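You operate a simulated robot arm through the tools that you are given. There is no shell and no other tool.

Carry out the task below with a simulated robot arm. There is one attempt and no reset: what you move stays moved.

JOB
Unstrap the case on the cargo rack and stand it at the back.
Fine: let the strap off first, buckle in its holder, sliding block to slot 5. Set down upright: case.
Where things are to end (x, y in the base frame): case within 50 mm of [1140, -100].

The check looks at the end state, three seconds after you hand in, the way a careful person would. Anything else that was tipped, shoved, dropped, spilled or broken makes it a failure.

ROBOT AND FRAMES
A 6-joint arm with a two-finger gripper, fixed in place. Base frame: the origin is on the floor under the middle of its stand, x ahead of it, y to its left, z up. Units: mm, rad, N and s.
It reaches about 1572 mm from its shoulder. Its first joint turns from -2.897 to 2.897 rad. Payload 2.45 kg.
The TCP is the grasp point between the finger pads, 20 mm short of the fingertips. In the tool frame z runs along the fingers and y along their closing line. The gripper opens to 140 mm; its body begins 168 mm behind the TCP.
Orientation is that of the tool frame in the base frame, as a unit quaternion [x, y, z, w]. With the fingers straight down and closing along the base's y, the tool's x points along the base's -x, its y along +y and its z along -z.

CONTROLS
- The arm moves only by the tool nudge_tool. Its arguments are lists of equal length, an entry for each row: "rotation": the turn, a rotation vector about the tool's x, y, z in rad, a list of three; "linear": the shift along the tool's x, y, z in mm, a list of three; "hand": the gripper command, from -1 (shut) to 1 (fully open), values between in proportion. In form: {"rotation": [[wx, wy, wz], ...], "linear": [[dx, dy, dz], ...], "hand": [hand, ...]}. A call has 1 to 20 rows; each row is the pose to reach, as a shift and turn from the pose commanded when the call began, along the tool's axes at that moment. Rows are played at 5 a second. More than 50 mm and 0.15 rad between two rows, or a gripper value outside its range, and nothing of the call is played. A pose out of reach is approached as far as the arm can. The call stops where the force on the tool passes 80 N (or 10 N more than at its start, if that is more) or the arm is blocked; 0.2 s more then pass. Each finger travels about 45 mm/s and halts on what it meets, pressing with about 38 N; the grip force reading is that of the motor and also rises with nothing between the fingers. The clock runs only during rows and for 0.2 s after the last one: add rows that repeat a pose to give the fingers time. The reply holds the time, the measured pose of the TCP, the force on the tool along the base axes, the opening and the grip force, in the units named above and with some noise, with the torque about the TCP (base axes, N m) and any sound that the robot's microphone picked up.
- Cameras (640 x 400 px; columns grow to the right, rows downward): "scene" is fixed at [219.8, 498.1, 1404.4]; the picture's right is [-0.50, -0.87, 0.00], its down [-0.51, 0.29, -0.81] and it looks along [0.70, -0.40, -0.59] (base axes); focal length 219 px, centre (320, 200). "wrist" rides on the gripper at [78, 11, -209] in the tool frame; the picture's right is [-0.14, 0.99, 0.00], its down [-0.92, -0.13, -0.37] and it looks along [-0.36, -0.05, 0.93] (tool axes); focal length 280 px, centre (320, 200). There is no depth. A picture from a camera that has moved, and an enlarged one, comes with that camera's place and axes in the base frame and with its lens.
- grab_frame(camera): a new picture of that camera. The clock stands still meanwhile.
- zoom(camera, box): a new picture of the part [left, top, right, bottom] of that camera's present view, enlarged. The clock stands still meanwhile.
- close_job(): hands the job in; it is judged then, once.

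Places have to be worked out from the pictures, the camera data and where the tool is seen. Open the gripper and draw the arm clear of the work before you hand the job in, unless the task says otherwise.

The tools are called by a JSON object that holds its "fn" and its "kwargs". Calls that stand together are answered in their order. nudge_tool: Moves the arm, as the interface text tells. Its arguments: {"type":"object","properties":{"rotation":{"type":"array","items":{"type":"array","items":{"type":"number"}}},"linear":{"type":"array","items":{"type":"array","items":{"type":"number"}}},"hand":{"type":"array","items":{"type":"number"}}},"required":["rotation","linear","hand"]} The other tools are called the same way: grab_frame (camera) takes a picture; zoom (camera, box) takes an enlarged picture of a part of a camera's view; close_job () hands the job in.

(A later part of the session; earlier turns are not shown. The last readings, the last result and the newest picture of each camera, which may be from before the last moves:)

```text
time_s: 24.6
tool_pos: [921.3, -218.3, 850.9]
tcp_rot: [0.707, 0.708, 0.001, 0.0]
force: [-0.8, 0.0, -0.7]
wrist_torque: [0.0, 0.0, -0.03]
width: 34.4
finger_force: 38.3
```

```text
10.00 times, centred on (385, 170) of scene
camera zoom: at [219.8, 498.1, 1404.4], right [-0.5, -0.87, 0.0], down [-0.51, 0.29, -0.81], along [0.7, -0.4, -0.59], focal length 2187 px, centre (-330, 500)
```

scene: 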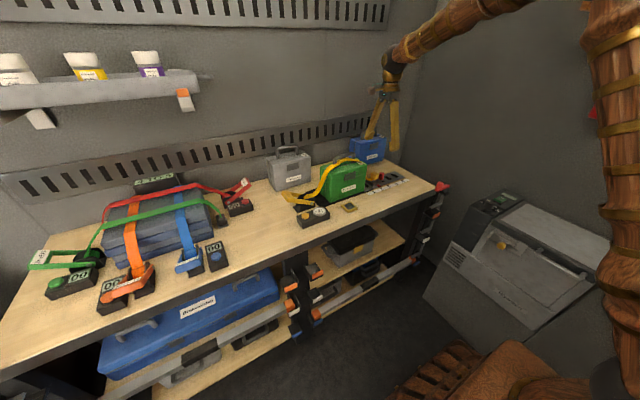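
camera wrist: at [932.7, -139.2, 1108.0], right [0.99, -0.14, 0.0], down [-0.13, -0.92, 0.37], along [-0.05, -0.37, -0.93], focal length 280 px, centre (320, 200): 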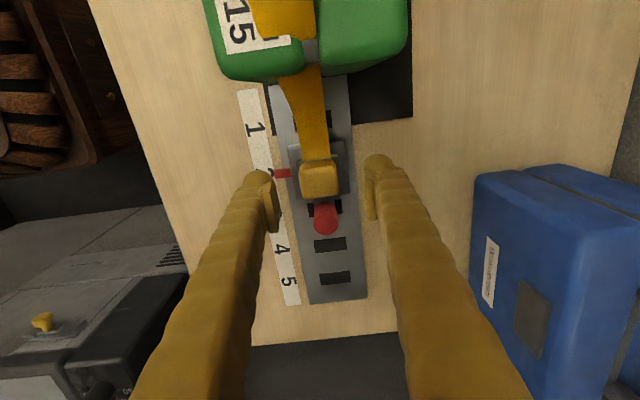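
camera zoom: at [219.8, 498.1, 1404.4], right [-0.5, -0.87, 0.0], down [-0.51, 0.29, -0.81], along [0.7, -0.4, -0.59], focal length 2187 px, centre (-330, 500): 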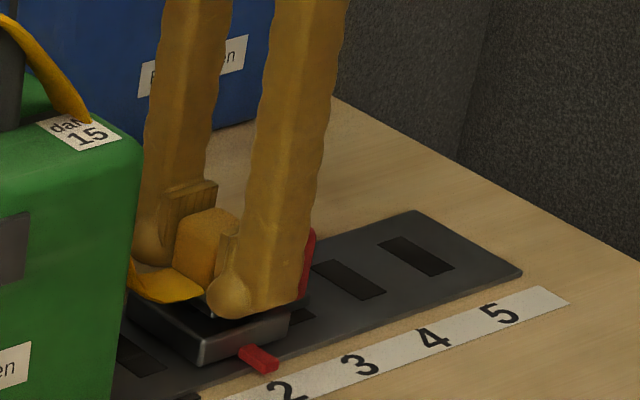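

The grip is holding and the strap shifted, so the buckle is unlatched. I'll continue lifting gently.

{"fn": "nudge_tool", "kwargs": {"rotation": [[0, 0, 0], [0, 0, 0], [0, 0, 0], [0, 0, 0], [0, 0, 0]], "linear": [[0, 0, -2], [0, 0, -4], [0, 0, -6], [0, 0, -8], [0, 0, -10]], "hand": [-1, -1, -1, -1, -1]}}

{"fn": "zoom", "kwargs": {"camera": "scene", "box": [290, 120, 430, 213]}}

{"fn": "zoom", "kwargs": {"camera": "wrist", "box": [240, 120, 400, 250]}}

```text
time_s: 25.8
tool_pos: [922.5, -218.7, 861.5]
tcp_rot: [0.707, 0.707, 0.001, 0.0]
force: [0.8, -0.1, 0.0]
wrist_torque: [-0.03, -0.01, 0.01]
width: 34.5
finger_force: 38.8
```

```text
4.30 times, centred on (360, 166) of scene
camera zoom: at [219.8, 498.1, 1404.4], right [-0.5, -0.87, 0.0], down [-0.51, 0.29, -0.81], along [0.7, -0.4, -0.59], focal length 940 px, centre (148, 344)
```

zoom: 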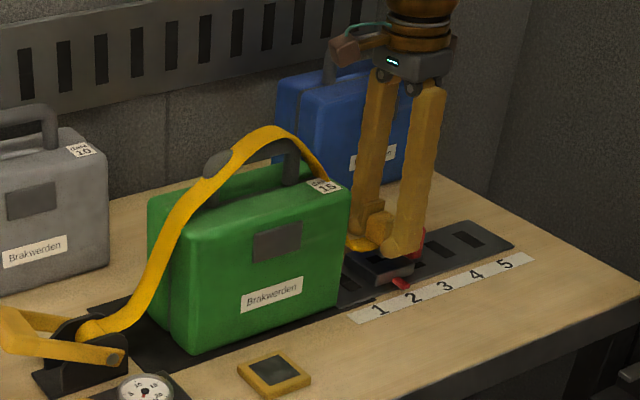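

```text
3.08 times, centred on (320, 185) of wrist
camera zoom: at [933.2, -140.3, 1071.4], right [0.99, -0.14, 0.0], down [-0.13, -0.92, 0.37], along [-0.05, -0.37, -0.93], focal length 863 px, centre (320, 246)
```

zoom: 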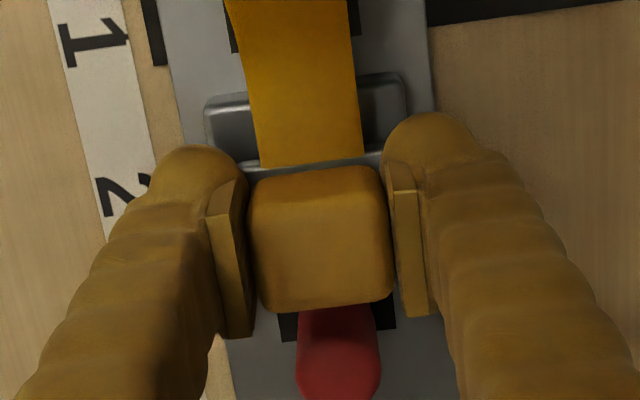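

The buckle is free and the strap now arches over the front of the handle. I'll lift it straight up above handle height.

{"fn": "nudge_tool", "kwargs": {"rotation": [[0, 0, 0], [0, 0, 0], [0, 0, 0], [0, 0, 0], [0, 0, 0], [0, 0, 0], [0, 0, 0], [0, 0, 0]], "linear": [[0, 0, -10], [0, 0, -30], [0, 0, -60], [0, 0, -90], [0, 0, -120], [0, 0, -150], [0, 0, -180], [0, 0, -205]], "hand": [-1, -1, -1, -1, -1, -1, -1, -1]}}

{"fn": "zoom", "kwargs": {"camera": "scene", "box": [280, 90, 430, 215]}}

{"fn": "grab_frame", "kwargs": {"camera": "wrist"}}

```text
time_s: 27.6
tool_pos: [920.0, -216.7, 1067.4]
tcp_rot: [0.708, 0.707, 0.0, 0.001]
force: [0.1, 0.1, -0.4]
wrist_torque: [-0.01, 0.03, 0.01]
width: 34.6
finger_force: 38.1
```

```text
3.20 times, centred on (355, 152) of scene
camera zoom: at [219.8, 498.1, 1404.4], right [-0.5, -0.87, 0.0], down [-0.51, 0.29, -0.81], along [0.7, -0.4, -0.59], focal length 700 px, centre (208, 352)
```

zoom: 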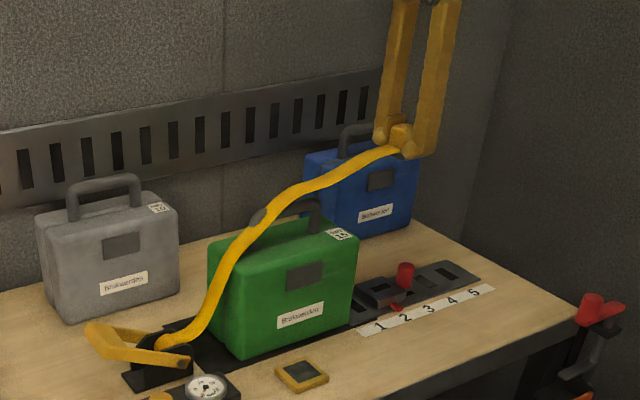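

```text
taken
camera wrist: at [932.8, -138.4, 1277.1], right [0.99, -0.14, 0.0], down [-0.13, -0.92, 0.37], along [-0.05, -0.36, -0.93], focal length 280 px, centre (320, 200)
```

wrist: 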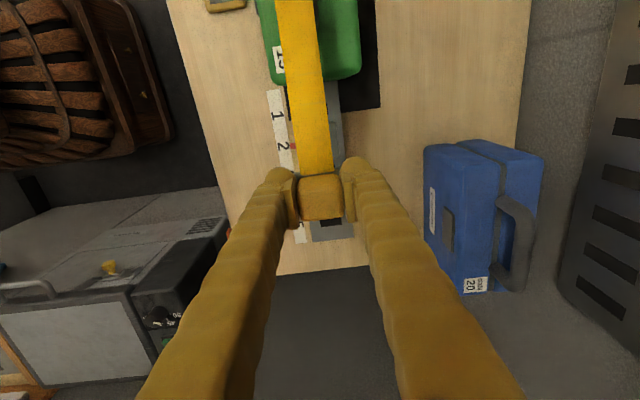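

The buckle and strap came up cleanly. I'll carry it forward in front of the case, then over toward the holder at about [815, 10].

{"fn": "nudge_tool", "kwargs": {"rotation": [[0, 0, 0], [0, 0, 0], [0, 0, 0], [0, 0, 0], [0, 0, 0], [0, 0, 0], [0, 0, 0], [0, 0, 0], [0, 0, 0], [0, 0, 0]], "linear": [[0, -35, 0], [0, -70, 0], [15, -105, 0], [50, -110, 0], [90, -110, 0], [130, -110, 0], [165, -108, 0], [195, -106, 0], [215, -105, 0], [227, -105, 0]], "hand": [-1, -1, -1, -1, -1, -1, -1, -1, -1, -1]}}

{"fn": "zoom", "kwargs": {"camera": "scene", "box": [260, 90, 430, 235]}}

{"fn": "grab_frame", "kwargs": {"camera": "wrist"}}

```text
time_s: 29.8
tool_pos: [818.9, 10.5, 1067.4]
tcp_rot: [0.707, 0.707, 0.0, 0.001]
force: [0.0, -0.1, -1.4]
wrist_torque: [0.02, 0.0, -0.02]
width: 34.6
finger_force: 38.2
```

```text
2.76 times, centred on (345, 162) of scene
camera zoom: at [219.8, 498.1, 1404.4], right [-0.5, -0.87, 0.0], down [-0.51, 0.29, -0.81], along [0.7, -0.4, -0.59], focal length 603 px, centre (251, 303)
```

zoom: 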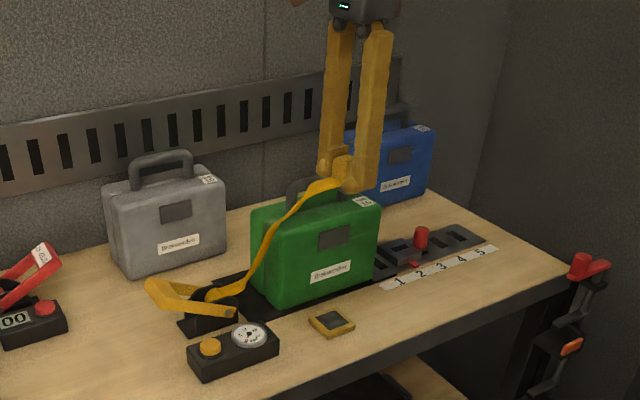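

```text
taken
camera wrist: at [829.5, 88.1, 1277.4], right [0.99, -0.14, 0.0], down [-0.13, -0.92, 0.37], along [-0.05, -0.37, -0.93], focal length 280 px, centre (320, 200)
```

wrist: 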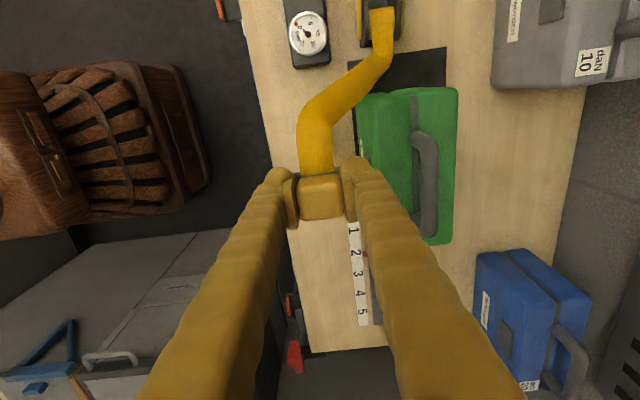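

The strap has come off the case to its front-left. I'll lower toward the holder and stop well above it to check alignment.

{"fn": "nudge_tool", "kwargs": {"rotation": [[0, 0, 0], [0, 0, 0], [0, 0, 0], [0, 0, 0], [0, 0, 0], [0, 0, 0]], "linear": [[0, -2, 35], [0, -4, 70], [0, -4, 105], [0, -4, 140], [0, -4, 165], [0, -4, 180]], "hand": [-1, -1, -1, -1, -1, -1]}}

{"fn": "zoom", "kwargs": {"camera": "scene", "box": [305, 165, 395, 225]}}

{"fn": "grab_frame", "kwargs": {"camera": "wrist"}}

```text
time_s: 31.2
tool_pos: [810.6, 9.8, 887.6]
tcp_rot: [0.707, 0.708, 0.0, 0.0]
force: [-0.1, -0.5, -0.4]
wrist_torque: [-0.02, -0.02, -0.01]
width: 34.5
finger_force: 38.1
```

```text
6.67 times, centred on (350, 195) of scene
camera zoom: at [219.8, 498.1, 1404.4], right [-0.5, -0.87, 0.0], down [-0.51, 0.29, -0.81], along [0.7, -0.4, -0.59], focal length 1458 px, centre (120, 233)
```

zoom: 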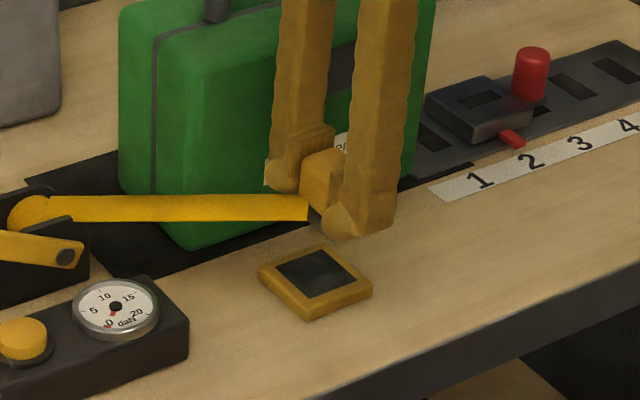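

```text
taken
camera wrist: at [822.8, 88.0, 1097.7], right [0.99, -0.14, 0.0], down [-0.13, -0.92, 0.37], along [-0.05, -0.37, -0.93], focal length 280 px, centre (320, 200)
```

wrist: 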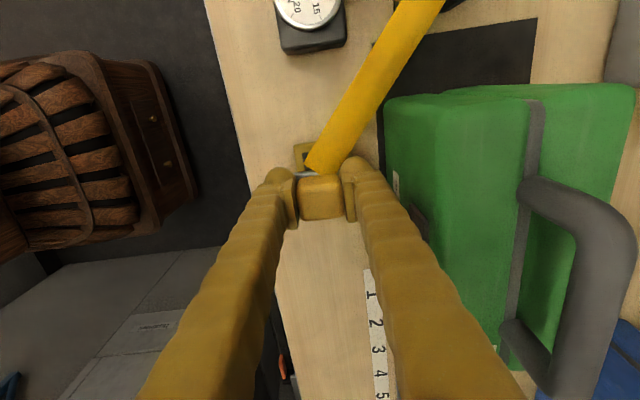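

The holder's corner peeks out behind the buckle in the wrist view. I'll enlarge both views to work out the offset.

{"fn": "zoom", "kwargs": {"camera": "wrist", "box": [260, 120, 380, 240]}}

{"fn": "zoom", "kwargs": {"camera": "scene", "box": [330, 180, 375, 215]}}

```text
3.33 times, centred on (320, 180) of wrist
camera zoom: at [822.8, 88.0, 1097.7], right [0.99, -0.14, 0.0], down [-0.13, -0.92, 0.37], along [-0.05, -0.37, -0.93], focal length 935 px, centre (320, 267)
```

zoom: 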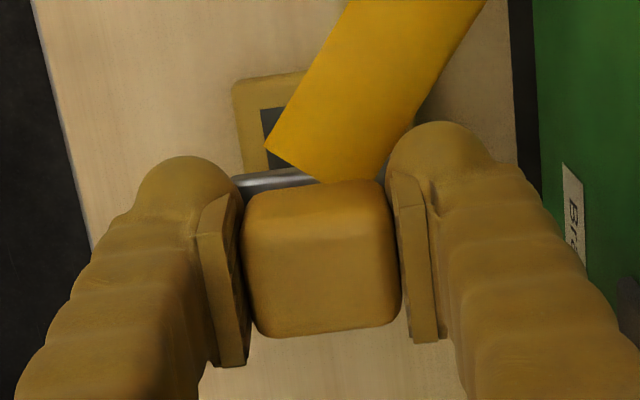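

```text
11.43 times, centred on (352, 198) of scene
camera zoom: at [219.8, 498.1, 1404.4], right [-0.5, -0.87, 0.0], down [-0.51, 0.29, -0.81], along [0.7, -0.4, -0.59], focal length 2499 px, centre (-51, 229)
```

zoom: 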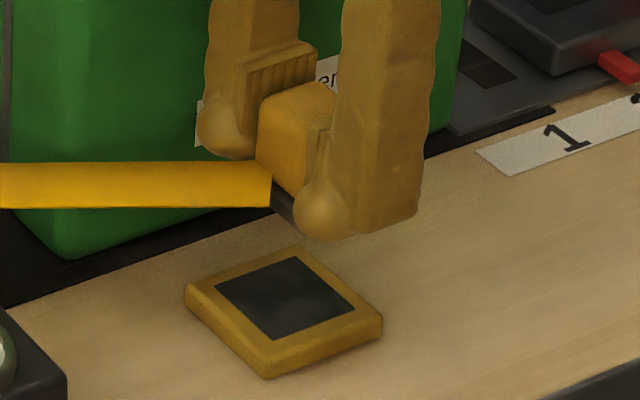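

The buckle turns out to be a yellow grip on a dark base plate, and the holder is centred near [815.5, 12]. It needs about +3 mm in x and +4 mm in y. I'll shift and lower to just above it, then re-check.

{"fn": "nudge_tool", "kwargs": {"rotation": [[0, 0, 0], [0, 0, 0], [0, 0, 0], [0, 0, 0]], "linear": [[4, 3, 0], [4, 3, 12], [4, 3, 24], [4, 3, 34]], "hand": [-1, -1, -1, -1]}}

{"fn": "zoom", "kwargs": {"camera": "wrist", "box": [260, 120, 380, 240]}}

{"fn": "zoom", "kwargs": {"camera": "scene", "box": [330, 180, 375, 215]}}

```text
time_s: 32.2
tool_pos: [814.5, 13.2, 853.4]
tcp_rot: [0.707, 0.707, 0.0, -0.001]
force: [0.1, 0.0, -0.4]
wrist_torque: [-0.03, 0.03, 0.03]
width: 34.5
finger_force: 38.1
```

```text
3.33 times, centred on (320, 180) of wrist
camera zoom: at [826.1, 91.4, 1063.5], right [0.99, -0.14, 0.0], down [-0.13, -0.92, 0.37], along [-0.05, -0.37, -0.93], focal length 935 px, centre (320, 267)
```

zoom: 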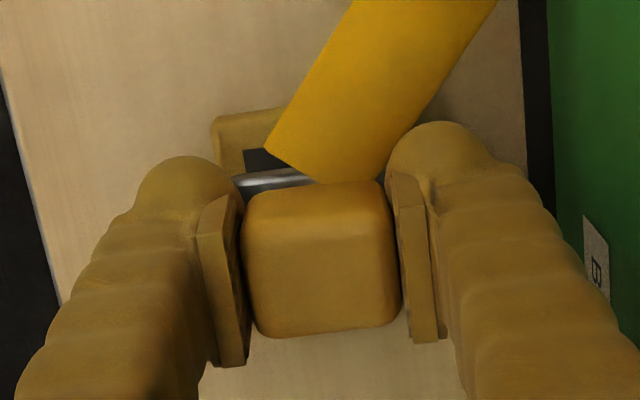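

```text
11.43 times, centred on (352, 198) of scene
camera zoom: at [219.8, 498.1, 1404.4], right [-0.5, -0.87, 0.0], down [-0.51, 0.29, -0.81], along [0.7, -0.4, -0.59], focal length 2499 px, centre (-51, 229)
```

zoom: 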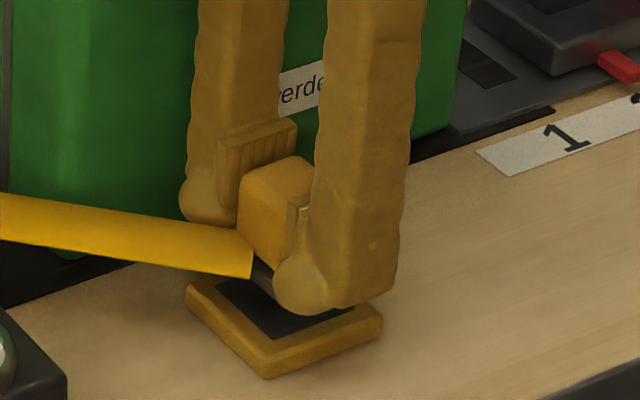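

Accounting for parallax, both views now agree the buckle is within about 1–2 mm of the holder centre. I'll lower in 2 mm steps, watching force and sound.

{"fn": "nudge_tool", "kwargs": {"rotation": [[0, 0, 0], [0, 0, 0], [0, 0, 0], [0, 0, 0], [0, 0, 0]], "linear": [[-0.5, 0.5, 2], [-0.5, 0.5, 4], [-0.5, 0.5, 6], [-0.5, 0.5, 8], [-0.5, 0.5, 10]], "hand": [-1, -1, -1, -1, -1]}}

{"fn": "zoom", "kwargs": {"camera": "scene", "box": [330, 180, 375, 215]}}

```text
time_s: 33.4
tool_pos: [816.1, 13.0, 842.5]
tcp_rot: [0.707, 0.707, 0.0, 0.0]
force: [0.7, -0.2, -1.4]
wrist_torque: [0.01, -0.01, 0.03]
width: 34.6
finger_force: 37.9
```

```text
11.43 times, centred on (352, 198) of scene
camera zoom: at [219.8, 498.1, 1404.4], right [-0.5, -0.87, 0.0], down [-0.51, 0.29, -0.81], along [0.7, -0.4, -0.59], focal length 2499 px, centre (-51, 229)
```

zoom: 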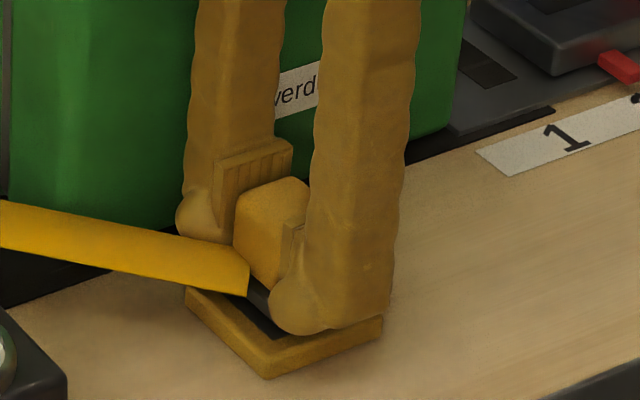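

No contact yet; the base plate is just above the frame. I'll continue in small steps.

{"fn": "nudge_tool", "kwargs": {"rotation": [[0, 0, 0], [0, 0, 0], [0, 0, 0], [0, 0, 0]], "linear": [[0, 0, 1.5], [0, 0, 3], [0, 0, 4.5], [0, 0, 6]], "hand": [-1, -1, -1, -1]}}

{"fn": "zoom", "kwargs": {"camera": "scene", "box": [330, 180, 375, 215]}}

{"fn": "zoom", "kwargs": {"camera": "wrist", "box": [260, 120, 380, 240]}}

```text
time_s: 34.4
tool_pos: [815.0, 12.7, 838.0]
tcp_rot: [0.707, 0.707, -0.001, 0.0]
force: [-33.5, -0.9, 45.5]
wrist_torque: [-0.05, 0.63, -0.03]
width: 34.5
finger_force: 38.0
heard: snap
```

```text
11.43 times, centred on (352, 198) of scene
camera zoom: at [219.8, 498.1, 1404.4], right [-0.5, -0.87, 0.0], down [-0.51, 0.29, -0.81], along [0.7, -0.4, -0.59], focal length 2499 px, centre (-51, 229)
```

zoom: 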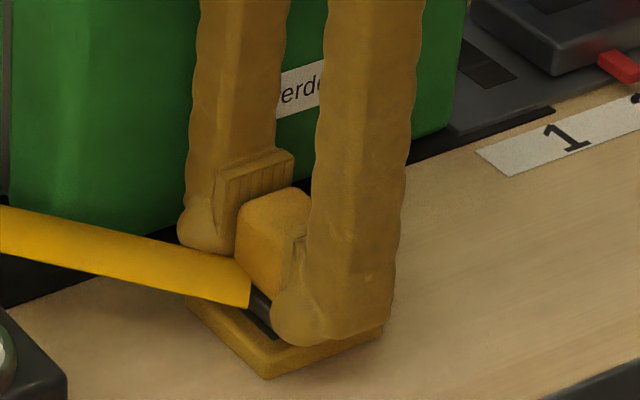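

```text
3.33 times, centred on (320, 180) of wrist
camera zoom: at [826.8, 90.9, 1048.4], right [0.99, -0.14, 0.0], down [-0.13, -0.92, 0.37], along [-0.05, -0.37, -0.93], focal length 935 px, centre (320, 267)
```

zoom: 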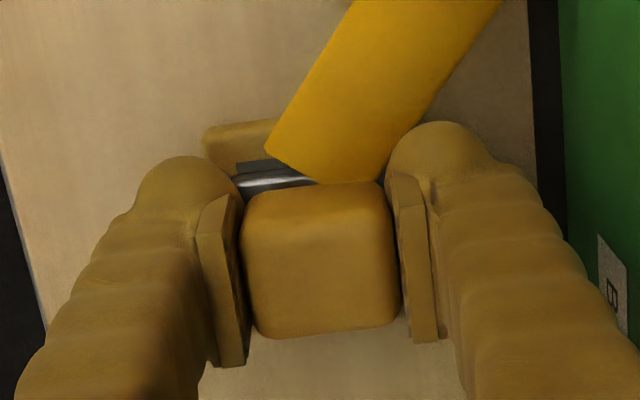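

A snap was heard and the buckle seated, with an upward push of about 45 N. I'll open the fingers in place and check that it stays.

{"fn": "nudge_tool", "kwargs": {"rotation": [[0, 0, 0], [0, 0, 0], [0, 0, 0], [0, 0, 0]], "linear": [[0, 0, 0], [0, 0, 0], [0, 0, 0], [0, 0, 0]], "hand": [-0.3, 0, 0, 0]}}

{"fn": "zoom", "kwargs": {"camera": "scene", "box": [330, 180, 375, 215]}}

{"fn": "zoom", "kwargs": {"camera": "wrist", "box": [260, 120, 380, 240]}}

```text
time_s: 35.4
tool_pos: [817.1, 13.0, 836.2]
tcp_rot: [0.707, 0.708, 0.0, 0.0]
force: [-0.3, 0.8, 0.6]
wrist_torque: [0.01, -0.01, -0.01]
width: 70.0
finger_force: 0.1
```

```text
11.43 times, centred on (352, 198) of scene
camera zoom: at [219.8, 498.1, 1404.4], right [-0.5, -0.87, 0.0], down [-0.51, 0.29, -0.81], along [0.7, -0.4, -0.59], focal length 2499 px, centre (-51, 229)
```

zoom: 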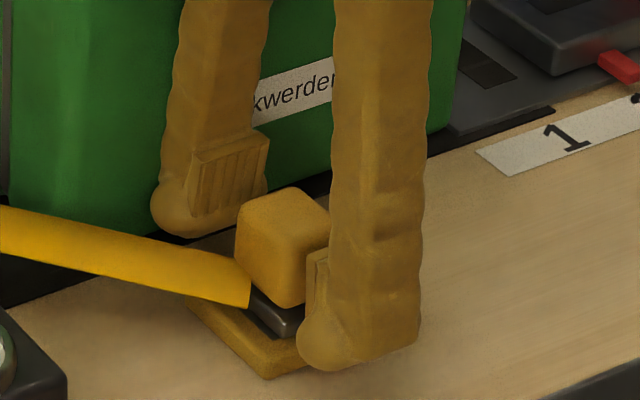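

```text
3.33 times, centred on (320, 180) of wrist
camera zoom: at [827.8, 90.9, 1046.5], right [0.99, -0.14, 0.0], down [-0.13, -0.92, 0.37], along [-0.05, -0.37, -0.93], focal length 935 px, centre (320, 267)
```

zoom: 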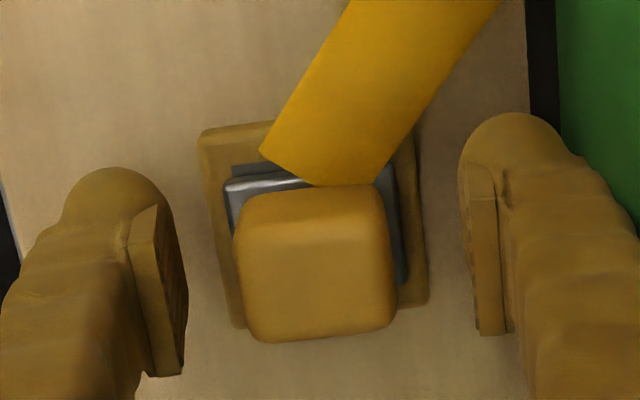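

The buckle stays in its holder after release. I'll retract straight up and confirm with a clear view.

{"fn": "nudge_tool", "kwargs": {"rotation": [[0, 0, 0], [0, 0, 0], [0, 0, 0], [0, 0, 0], [0, 0, 0], [0, 0, 0], [0, 0, 0]], "linear": [[0, 0, -20], [0, 0, -60], [0, 0, -100], [0, 0, -140], [0, 0, -180], [0, 0, -220], [0, 0, -250]], "hand": [0, 0, 0, 0, 0, 0.5, 1]}}

{"fn": "grab_frame", "kwargs": {"camera": "wrist"}}

{"fn": "zoom", "kwargs": {"camera": "scene", "box": [280, 140, 420, 230]}}

{"fn": "zoom", "kwargs": {"camera": "scene", "box": [330, 180, 375, 215]}}

```text
time_s: 37.0
tool_pos: [817.3, 11.4, 1087.4]
tcp_rot: [0.707, 0.707, 0.0, 0.001]
force: [0.3, 0.1, -0.5]
wrist_torque: [0.0, 0.01, 0.03]
width: 121.3
finger_force: 0.0
```

```text
taken
camera wrist: at [828.3, 91.0, 1297.5], right [0.99, -0.14, 0.0], down [-0.13, -0.92, 0.37], along [-0.05, -0.37, -0.93], focal length 280 px, centre (320, 200)
```

wrist: 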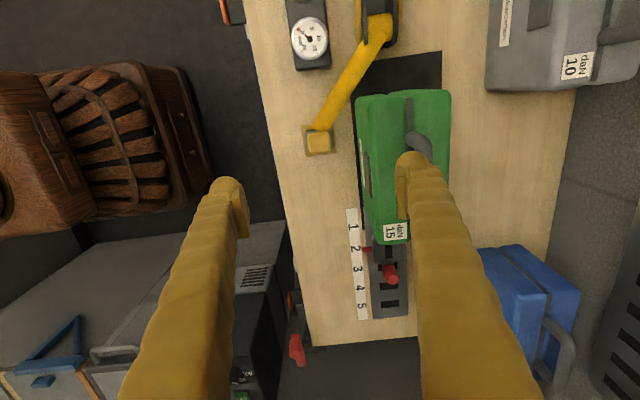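

```text
4.44 times, centred on (350, 185) of scene
camera zoom: at [219.8, 498.1, 1404.4], right [-0.5, -0.87, 0.0], down [-0.51, 0.29, -0.81], along [0.7, -0.4, -0.59], focal length 972 px, centre (187, 267)
```

zoom: 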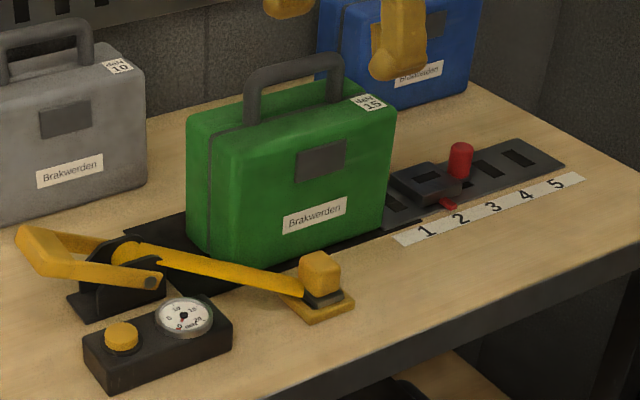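

```text
11.43 times, centred on (352, 198) of scene
camera zoom: at [219.8, 498.1, 1404.4], right [-0.5, -0.87, 0.0], down [-0.51, 0.29, -0.81], along [0.7, -0.4, -0.59], focal length 2499 px, centre (-51, 229)
```

zoom: 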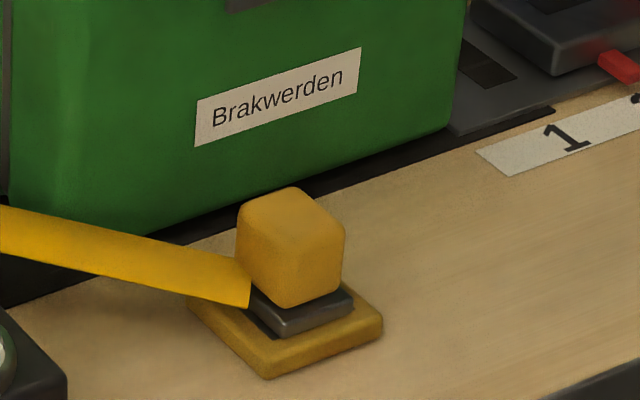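

The buckle is seated in its holder with the strap clear of the case. Next is the sliding block. I'll turn the gripper back so it closes along y and move over the red knob at about [920, -270].

{"fn": "nudge_tool", "kwargs": {"rotation": [[0, 0, -0.1428], [0, 0, -0.2856], [0, 0, -0.4284], [0, 0, -0.5712], [0, 0, -0.714], [0, 0, -0.8568], [0, 0, -0.9996], [0, 0, -1.1424], [0, 0, -1.2852], [0, 0, -1.428], [0, 0, -1.5708], [0, 0, -1.5708], [0, 0, -1.5708]], "linear": [[-20, 0, -5], [-50, 0, -10], [-80, 5, -10], [-110, 15, -10], [-140, 25, -10], [-170, 40, -10], [-200, 55, -10], [-230, 70, -10], [-255, 85, 0], [-270, 95, 20], [-281, 103, 45], [-281, 103, 80], [-281, 103, 110]], "hand": [1, 1, 1, 1, 1, 1, 1, 1, 1, 1, 0.6, 0.3, 0]}}

{"fn": "grab_frame", "kwargs": {"camera": "wrist"}}

{"fn": "zoom", "kwargs": {"camera": "scene", "box": [340, 140, 430, 200]}}

```text
time_s: 39.8
tool_pos: [920.5, -268.7, 977.2]
tcp_rot: [-0.001, 1.0, 0.0, 0.0]
force: [-0.3, -0.4, 0.1]
wrist_torque: [-0.01, -0.03, 0.01]
width: 72.4
finger_force: 0.0
```

```text
taken
camera wrist: at [842.7, -258.0, 1187.8], right [0.14, 0.99, 0.0], down [0.92, -0.13, 0.37], along [0.37, -0.05, -0.93], focal length 280 px, centre (320, 200)
```

wrist: 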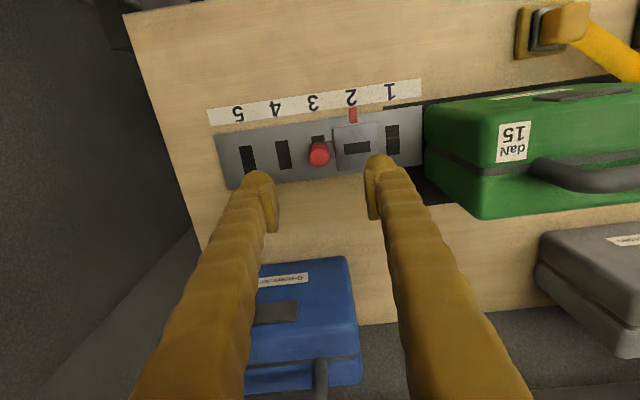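

```text
6.67 times, centred on (385, 170) of scene
camera zoom: at [219.8, 498.1, 1404.4], right [-0.5, -0.87, 0.0], down [-0.51, 0.29, -0.81], along [0.7, -0.4, -0.59], focal length 1458 px, centre (-113, 400)
```

zoom: 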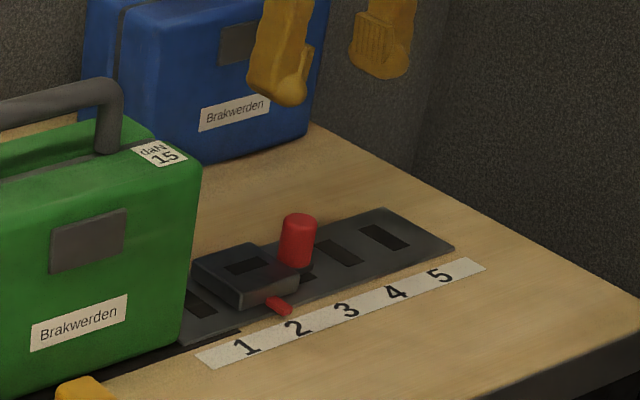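

I have a clear view of the slider; I'll enlarge it to locate the knob precisely.

{"fn": "zoom", "kwargs": {"camera": "wrist", "box": [250, 80, 410, 180]}}

{"fn": "zoom", "kwargs": {"camera": "scene", "box": [360, 160, 405, 190]}}

```text
4.00 times, centred on (330, 130) of wrist
camera zoom: at [842.7, -258.0, 1187.8], right [0.14, 0.99, 0.0], down [0.92, -0.13, 0.37], along [0.37, -0.05, -0.93], focal length 1122 px, centre (280, 480)
```

zoom: 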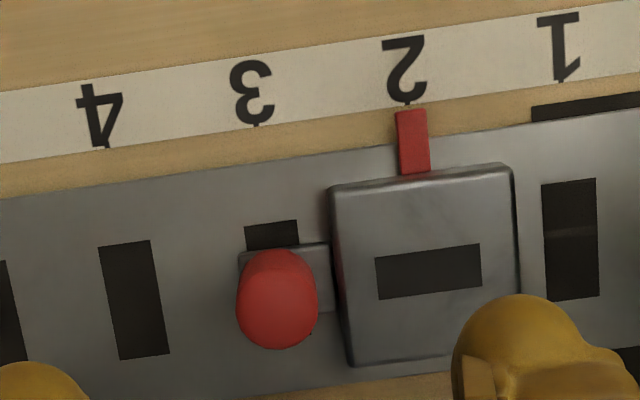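

```text
13.33 times, centred on (382, 175) of scene
camera zoom: at [219.8, 498.1, 1404.4], right [-0.5, -0.87, 0.0], down [-0.51, 0.29, -0.81], along [0.7, -0.4, -0.59], focal length 2916 px, centre (-513, 533)
```

zoom: 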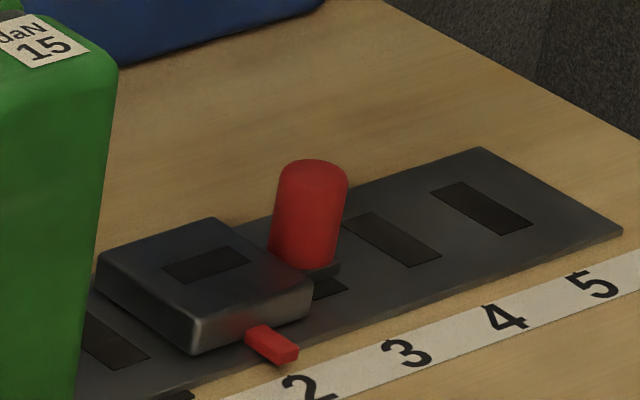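

The knob is centred near [920.5, -270] with its top at about z≈846 and a radius of about 12 mm. I'll lower around it, keeping the tips above the slider body, and close.

{"fn": "nudge_tool", "kwargs": {"rotation": [[0, 0, 0], [0, 0, 0], [0, 0, 0], [0, 0, 0], [0, 0, 0], [0, 0, 0], [0, 0, 0], [0, 0, 0], [0, 0, 0]], "linear": [[-1, -1, 40], [-1, -1, 80], [-1, -1, 110], [-1, -1, 125], [-1, -1, 128], [-1, -1, 128], [-1, -1, 128], [-1, -1, 128], [-1, -1, 128]], "hand": [0, 0, 0, 0, 0, -1, -1, -1, -1]}}

{"fn": "zoom", "kwargs": {"camera": "wrist", "box": [230, 100, 410, 240]}}

{"fn": "zoom", "kwargs": {"camera": "scene", "box": [360, 160, 405, 190]}}

```text
time_s: 41.8
tool_pos: [921.3, -267.4, 848.9]
tcp_rot: [0.001, 1.0, 0.001, 0.0]
force: [0.7, -1.1, -2.2]
wrist_torque: [-0.06, -0.01, 0.03]
width: 24.6
finger_force: 32.3
```

```text
2.86 times, centred on (320, 170) of wrist
camera zoom: at [843.5, -257.7, 1058.9], right [0.14, 0.99, 0.0], down [0.92, -0.13, 0.37], along [0.36, -0.05, -0.93], focal length 801 px, centre (320, 286)
```

zoom: 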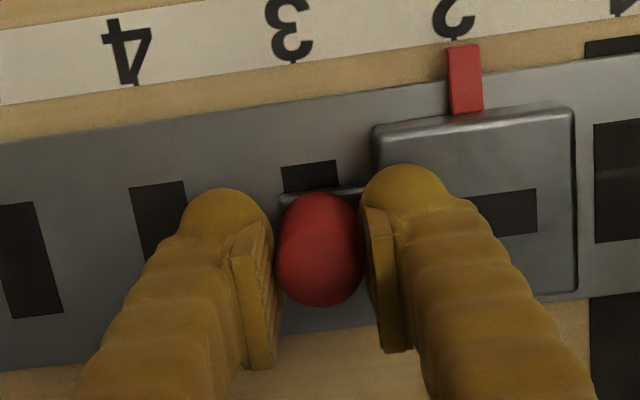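

```text
13.33 times, centred on (382, 175) of scene
camera zoom: at [219.8, 498.1, 1404.4], right [-0.5, -0.87, 0.0], down [-0.51, 0.29, -0.81], along [0.7, -0.4, -0.59], focal length 2916 px, centre (-513, 533)
```

zoom: 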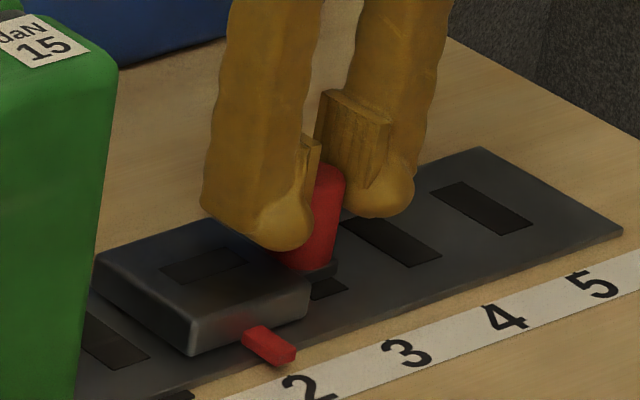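

The knob is gripped at a width of 24.6 mm. I'll test whether it lifts as a plunger, raising in 1.5 mm steps.

{"fn": "nudge_tool", "kwargs": {"rotation": [[0, 0, 0], [0, 0, 0], [0, 0, 0], [0, 0, 0]], "linear": [[0, 0, -1.5], [0, 0, -3], [0, 0, -4.5], [0, 0, -6]], "hand": [-1, -1, -1, -1]}}

{"fn": "zoom", "kwargs": {"camera": "scene", "box": [360, 160, 405, 190]}}

```text
time_s: 42.8
tool_pos: [920.3, -270.4, 853.5]
tcp_rot: [0.001, 1.0, 0.0, -0.001]
force: [1.6, 0.7, -37.5]
wrist_torque: [-0.03, 0.06, -0.01]
width: 24.3
finger_force: 44.4
```

```text
13.33 times, centred on (382, 175) of scene
camera zoom: at [219.8, 498.1, 1404.4], right [-0.5, -0.87, 0.0], down [-0.51, 0.29, -0.81], along [0.7, -0.4, -0.59], focal length 2916 px, centre (-513, 533)
```

zoom: 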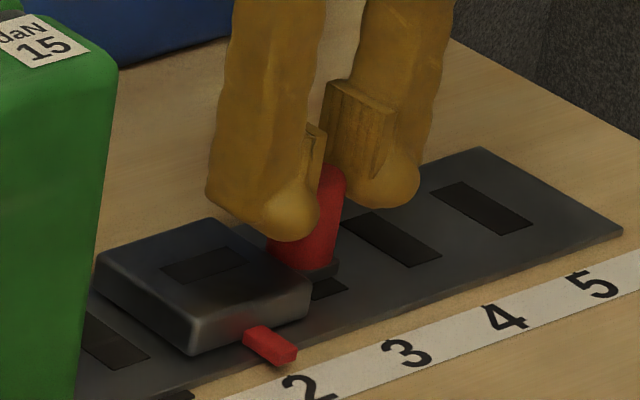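

The knob did not rise; the fingers only slipped at about 37 N. So it isn't a free lift; I'll go back down on it and test a gentle slide in −y.

{"fn": "nudge_tool", "kwargs": {"rotation": [[0, 0, 0], [0, 0, 0], [0, 0, 0], [0, 0, 0], [0, 0, 0]], "linear": [[0, 0, 3], [0, 0, 6], [0, -0.5, 6], [0, -1, 6], [0, -1.5, 6]], "hand": [-1, -1, -1, -1, -1]}}

{"fn": "zoom", "kwargs": {"camera": "scene", "box": [360, 160, 405, 190]}}

```text
time_s: 44.0
tool_pos: [921.0, -271.1, 850.3]
tcp_rot: [0.0, 1.0, -0.001, 0.002]
force: [-1.0, 1.4, 39.4]
wrist_torque: [0.02, 0.04, 0.03]
width: 24.5
finger_force: 44.6
```

```text
13.33 times, centred on (382, 175) of scene
camera zoom: at [219.8, 498.1, 1404.4], right [-0.5, -0.87, 0.0], down [-0.51, 0.29, -0.81], along [0.7, -0.4, -0.59], focal length 2916 px, centre (-513, 533)
```

zoom: 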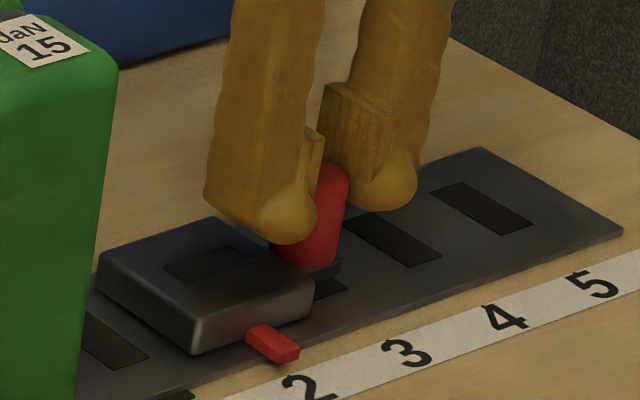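

The sideways force is only about 1 N, so the block may slide freely. I'll continue a few mm and watch.

{"fn": "nudge_tool", "kwargs": {"rotation": [[0, 0, 0], [0, 0, 0], [0, 0, 0], [0, 0, 0], [0, 0, 0]], "linear": [[0, -1, 0], [0, -2, 0], [0, -3, 0], [0, -4, 0], [0, -5, 0]], "hand": [-1, -1, -1, -1, -1]}}

{"fn": "zoom", "kwargs": {"camera": "scene", "box": [360, 160, 405, 190]}}

{"fn": "zoom", "kwargs": {"camera": "wrist", "box": [230, 100, 410, 240]}}

```text
time_s: 45.2
tool_pos: [920.1, -276.2, 848.4]
tcp_rot: [-0.001, 1.0, 0.0, 0.0]
force: [33.8, 2.6, 19.7]
wrist_torque: [0.01, -0.5, 0.0]
width: 24.4
finger_force: 44.7
```

```text
13.33 times, centred on (382, 175) of scene
camera zoom: at [219.8, 498.1, 1404.4], right [-0.5, -0.87, 0.0], down [-0.51, 0.29, -0.81], along [0.7, -0.4, -0.59], focal length 2916 px, centre (-513, 533)
```

zoom: 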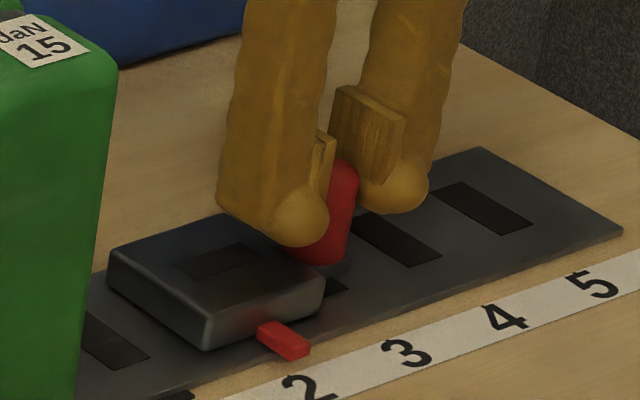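

```text
2.86 times, centred on (320, 170) of wrist
camera zoom: at [842.9, -264.9, 1058.7], right [0.14, 0.99, 0.0], down [0.92, -0.13, 0.37], along [0.37, -0.05, -0.93], focal length 801 px, centre (320, 286)
```

zoom: 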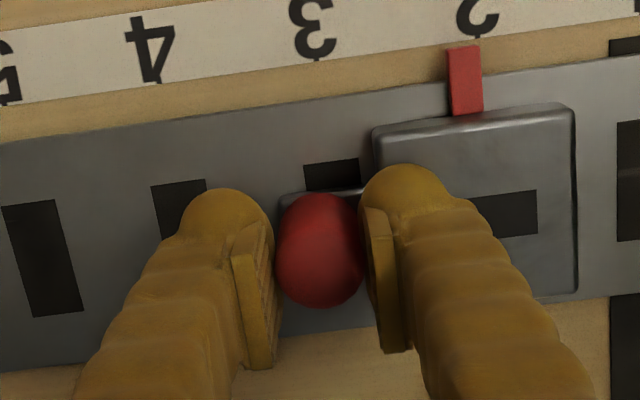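

The block slides easily: the pointer has left 2 and sideways force is small, though gripping hard builds side load in x. I'll loosen to a loose straddle and push the knob along toward slot 5.

{"fn": "nudge_tool", "kwargs": {"rotation": [[0, 0, 0], [0, 0, 0], [0, 0, 0], [0, 0, 0], [0, 0, 0], [0, 0, 0], [0, 0, 0], [0, 0, 0], [0, 0, 0], [0, 0, 0]], "linear": [[0, 0, 0], [0, 0, 0], [0, -8, 0], [0, -16, 0], [0, -24, 0], [0, -32, 0], [0, -40, 0], [0, -48, 0], [0, -54, 0], [0, -60, 0]], "hand": [-0.5, -0.5, -0.5, -0.5, -0.5, -0.5, -0.5, -0.5, -0.5, -0.5]}}

{"fn": "zoom", "kwargs": {"camera": "scene", "box": [360, 155, 420, 195]}}

{"fn": "zoom", "kwargs": {"camera": "wrist", "box": [230, 100, 410, 240]}}

```text
time_s: 47.4
tool_pos: [920.2, -336.4, 848.1]
tcp_rot: [0.0, 1.0, 0.0, 0.0]
force: [-0.1, 2.2, -0.3]
wrist_torque: [0.01, 0.02, 0.02]
width: 36.3
finger_force: 0.9
```

```text
10.00 times, centred on (390, 175) of scene
camera zoom: at [219.8, 498.1, 1404.4], right [-0.5, -0.87, 0.0], down [-0.51, 0.29, -0.81], along [0.7, -0.4, -0.59], focal length 2187 px, centre (-380, 450)
```

zoom: 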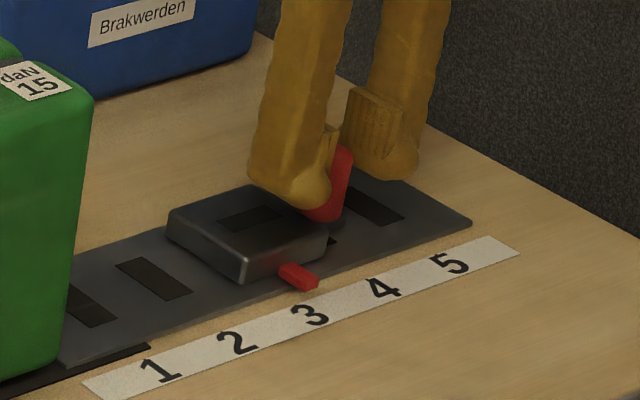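

```text
2.86 times, centred on (320, 170) of wrist
camera zoom: at [842.6, -325.2, 1058.3], right [0.14, 0.99, 0.0], down [0.92, -0.13, 0.37], along [0.36, -0.05, -0.93], focal length 801 px, centre (320, 286)
```

zoom: 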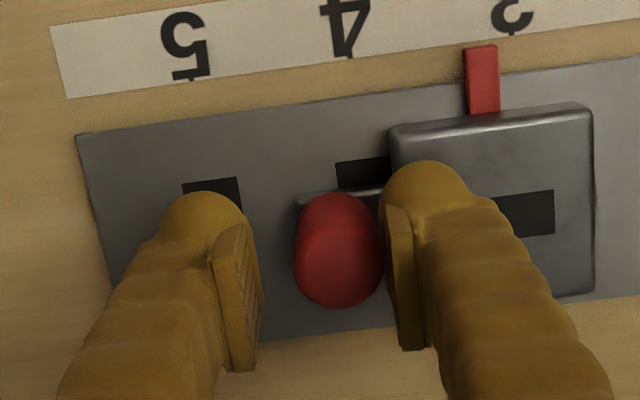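

It slides well at about 2 N; the pointer is just past 3. I'll continue toward 5, stopping slightly short.

{"fn": "nudge_tool", "kwargs": {"rotation": [[0, 0, 0], [0, 0, 0], [0, 0, 0], [0, 0, 0], [0, 0, 0], [0, 0, 0], [0, 0, 0], [0, 0, 0], [0, 0, 0], [0, 0, 0], [0, 0, 0]], "linear": [[0, -8, 0], [0, -16, 0], [0, -24, 0], [0, -32, 0], [0, -40, 0], [0, -48, 0], [0, -56, 0], [0, -64, 0], [0, -72, 0], [0, -78, 0], [0, -82, 0]], "hand": [-0.5, -0.5, -0.5, -0.5, -0.5, -0.5, -0.5, -0.5, -0.5, -0.5, -0.5]}}

{"fn": "zoom", "kwargs": {"camera": "scene", "box": [370, 155, 430, 195]}}

{"fn": "zoom", "kwargs": {"camera": "wrist", "box": [230, 100, 410, 240]}}

```text
time_s: 49.8
tool_pos: [919.5, -418.8, 848.1]
tcp_rot: [0.0, 1.0, 0.001, 0.0]
force: [0.7, 0.3, 1.1]
wrist_torque: [0.02, -0.04, 0.02]
width: 34.8
finger_force: 0.1
```

```text
10.00 times, centred on (400, 175) of scene
camera zoom: at [219.8, 498.1, 1404.4], right [-0.5, -0.87, 0.0], down [-0.51, 0.29, -0.81], along [0.7, -0.4, -0.59], focal length 2187 px, centre (-480, 450)
```

zoom: 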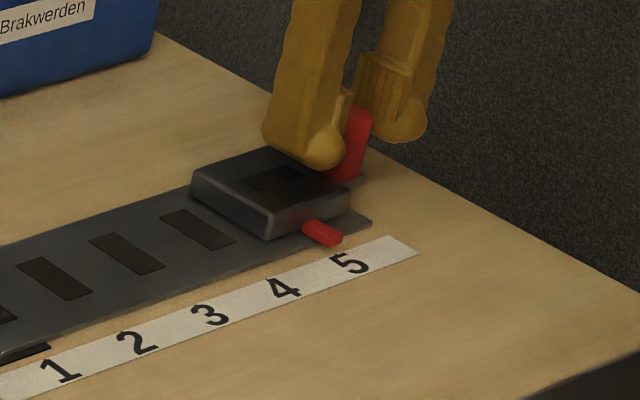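

```text
2.86 times, centred on (320, 170) of wrist
camera zoom: at [842.6, -407.1, 1058.8], right [0.14, 0.99, 0.0], down [0.92, -0.13, 0.37], along [0.36, -0.05, -0.93], focal length 801 px, centre (320, 286)
```

zoom: 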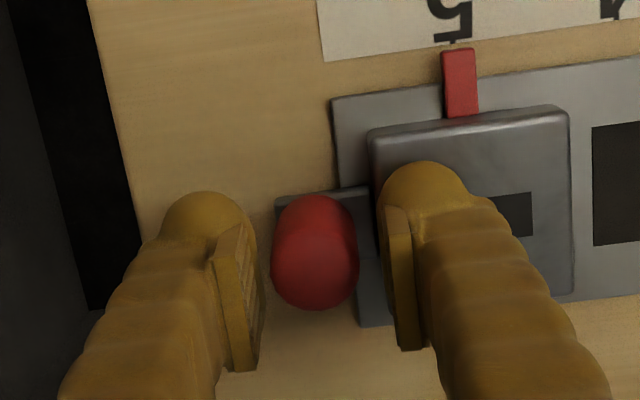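

The pointer now lines up with 5 just as it did with 2 at the start, and the knob sits free between the fingers. I'll lift off and verify from above.

{"fn": "nudge_tool", "kwargs": {"rotation": [[0, 0, 0], [0, 0, 0], [0, 0, 0], [0, 0, 0], [0, 0, 0]], "linear": [[0, 0, -20], [0, 0, -60], [0, 0, -100], [0, 0, -140], [0, 0, -180]], "hand": [-0.5, -0.5, 0, 1, 1]}}

{"fn": "zoom", "kwargs": {"camera": "wrist", "box": [250, 80, 450, 200]}}

{"fn": "zoom", "kwargs": {"camera": "scene", "box": [370, 155, 430, 195]}}

```text
time_s: 51.0
tool_pos: [919.1, -418.5, 1029.3]
tcp_rot: [0.0, 1.0, 0.0, -0.001]
force: [0.6, -0.1, -0.4]
wrist_torque: [0.02, 0.02, 0.01]
width: 104.4
finger_force: 0.0
```

```text
3.20 times, centred on (350, 140) of wrist
camera zoom: at [842.4, -407.0, 1239.0], right [0.14, 0.99, 0.0], down [0.92, -0.13, 0.37], along [0.36, -0.05, -0.93], focal length 897 px, centre (224, 392)
```

zoom: 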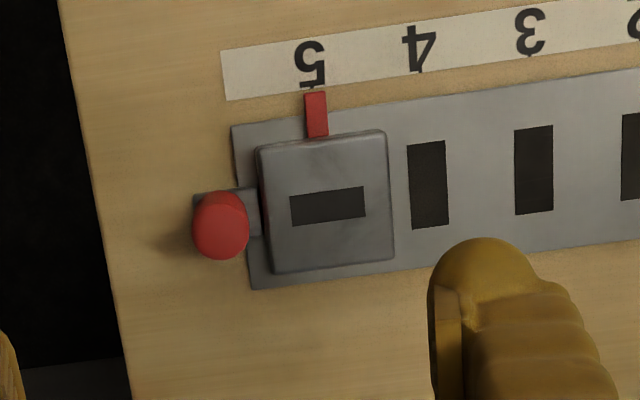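

```text
10.00 times, centred on (400, 175) of scene
camera zoom: at [219.8, 498.1, 1404.4], right [-0.5, -0.87, 0.0], down [-0.51, 0.29, -0.81], along [0.7, -0.4, -0.59], focal length 2187 px, centre (-480, 450)
```

zoom: 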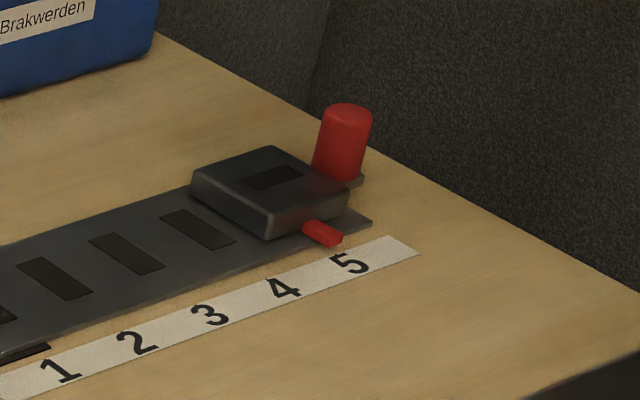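

Block is at slot 5. Now for the case: I'll rise and pull back to view the handle and the free space at the back between the grey and blue cases.

{"fn": "nudge_tool", "kwargs": {"rotation": [[0, 0, 0], [0, 0, 0], [0, 0, 0], [0, 0, 0], [0, 0, 0], [0, 0, 0], [0, 0, 0], [0, 0, 0], [0, 0, 0], [0, 0, 0], [0, 0, 0], [0, 0, 0]], "linear": [[0, 0, -45], [10, 10, -90], [25, 40, -120], [40, 80, -150], [60, 120, -160], [80, 160, -160], [100, 200, -160], [120, 240, -160], [140, 280, -160], [159, 315, -160], [159, 345, -160], [159, 370, -160]], "hand": [1, 1, 1, 1, 1, 1, 1, 1, 1, 1, 1, 1]}}

{"fn": "grab_frame", "kwargs": {"camera": "wrist"}}

{"fn": "grab_frame", "kwargs": {"camera": "scene"}}

```text
refused: row 4 steps farther than a row can; nothing moved
```

```text
taken
camera wrist: at [842.4, -407.0, 1239.0], right [0.14, 0.99, 0.0], down [0.92, -0.13, 0.37], along [0.36, -0.05, -0.93], focal length 280 px, centre (320, 200)
```

wrist: 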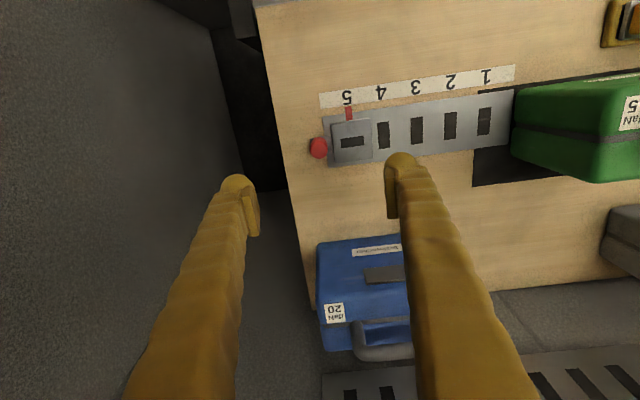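

```text
taken
```

scene: 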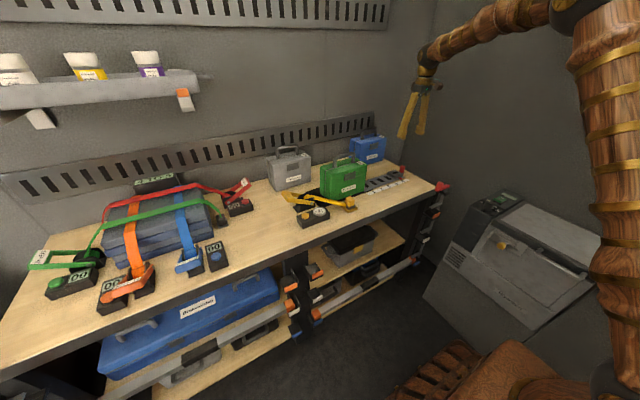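

That call was refused because one step was too long, and nothing moved. I'll repeat it with smaller steps.

{"fn": "nudge_tool", "kwargs": {"rotation": [[0, 0, 0], [0, 0, 0], [0, 0, 0], [0, 0, 0], [0, 0, 0], [0, 0, 0], [0, 0, 0], [0, 0, 0], [0, 0, 0], [0, 0, 0], [0, 0, 0], [0, 0, 0], [0, 0, 0]], "linear": [[0, 0, -40], [5, 10, -80], [15, 30, -115], [30, 60, -140], [48, 95, -155], [66, 130, -160], [84, 165, -160], [102, 200, -160], [120, 235, -160], [138, 270, -160], [156, 305, -160], [159, 340, -160], [159, 370, -160]], "hand": [1, 1, 1, 1, 1, 1, 1, 1, 1, 1, 1, 1, 1]}}

{"fn": "grab_frame", "kwargs": {"camera": "wrist"}}

{"fn": "zoom", "kwargs": {"camera": "scene", "box": [250, 110, 410, 220]}}

```text
time_s: 53.8
tool_pos: [759.5, -47.8, 1189.1]
tcp_rot: [0.0, 1.0, 0.0, 0.0]
force: [0.2, -0.1, -0.1]
wrist_torque: [0.03, 0.03, -0.01]
width: 140.0
finger_force: 0.1
```

```text
taken
camera wrist: at [682.7, -35.9, 1399.4], right [0.14, 0.99, 0.0], down [0.92, -0.13, 0.37], along [0.36, -0.05, -0.93], focal length 280 px, centre (320, 200)
```

wrist: 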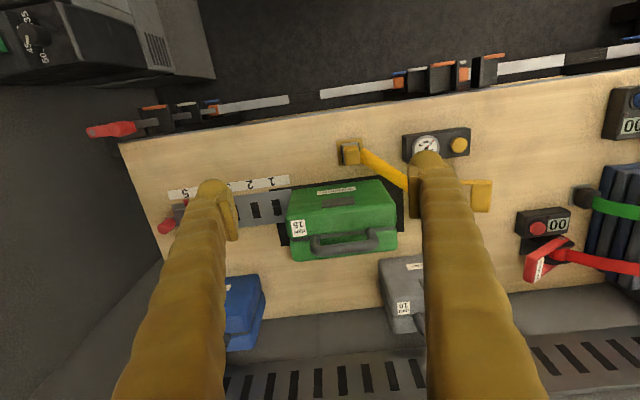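

```text
3.64 times, centred on (330, 165) of scene
camera zoom: at [219.8, 498.1, 1404.4], right [-0.5, -0.87, 0.0], down [-0.51, 0.29, -0.81], along [0.7, -0.4, -0.59], focal length 795 px, centre (284, 327)
```

zoom: 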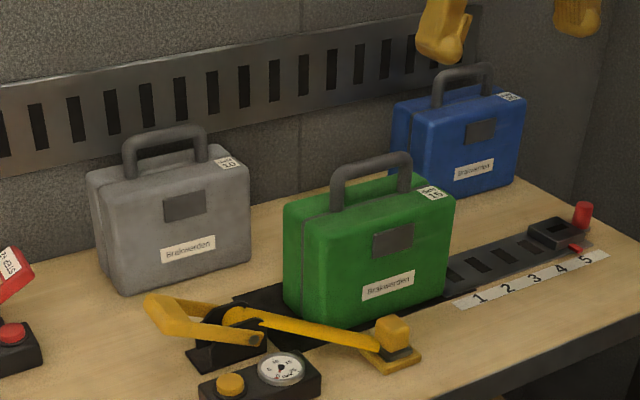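

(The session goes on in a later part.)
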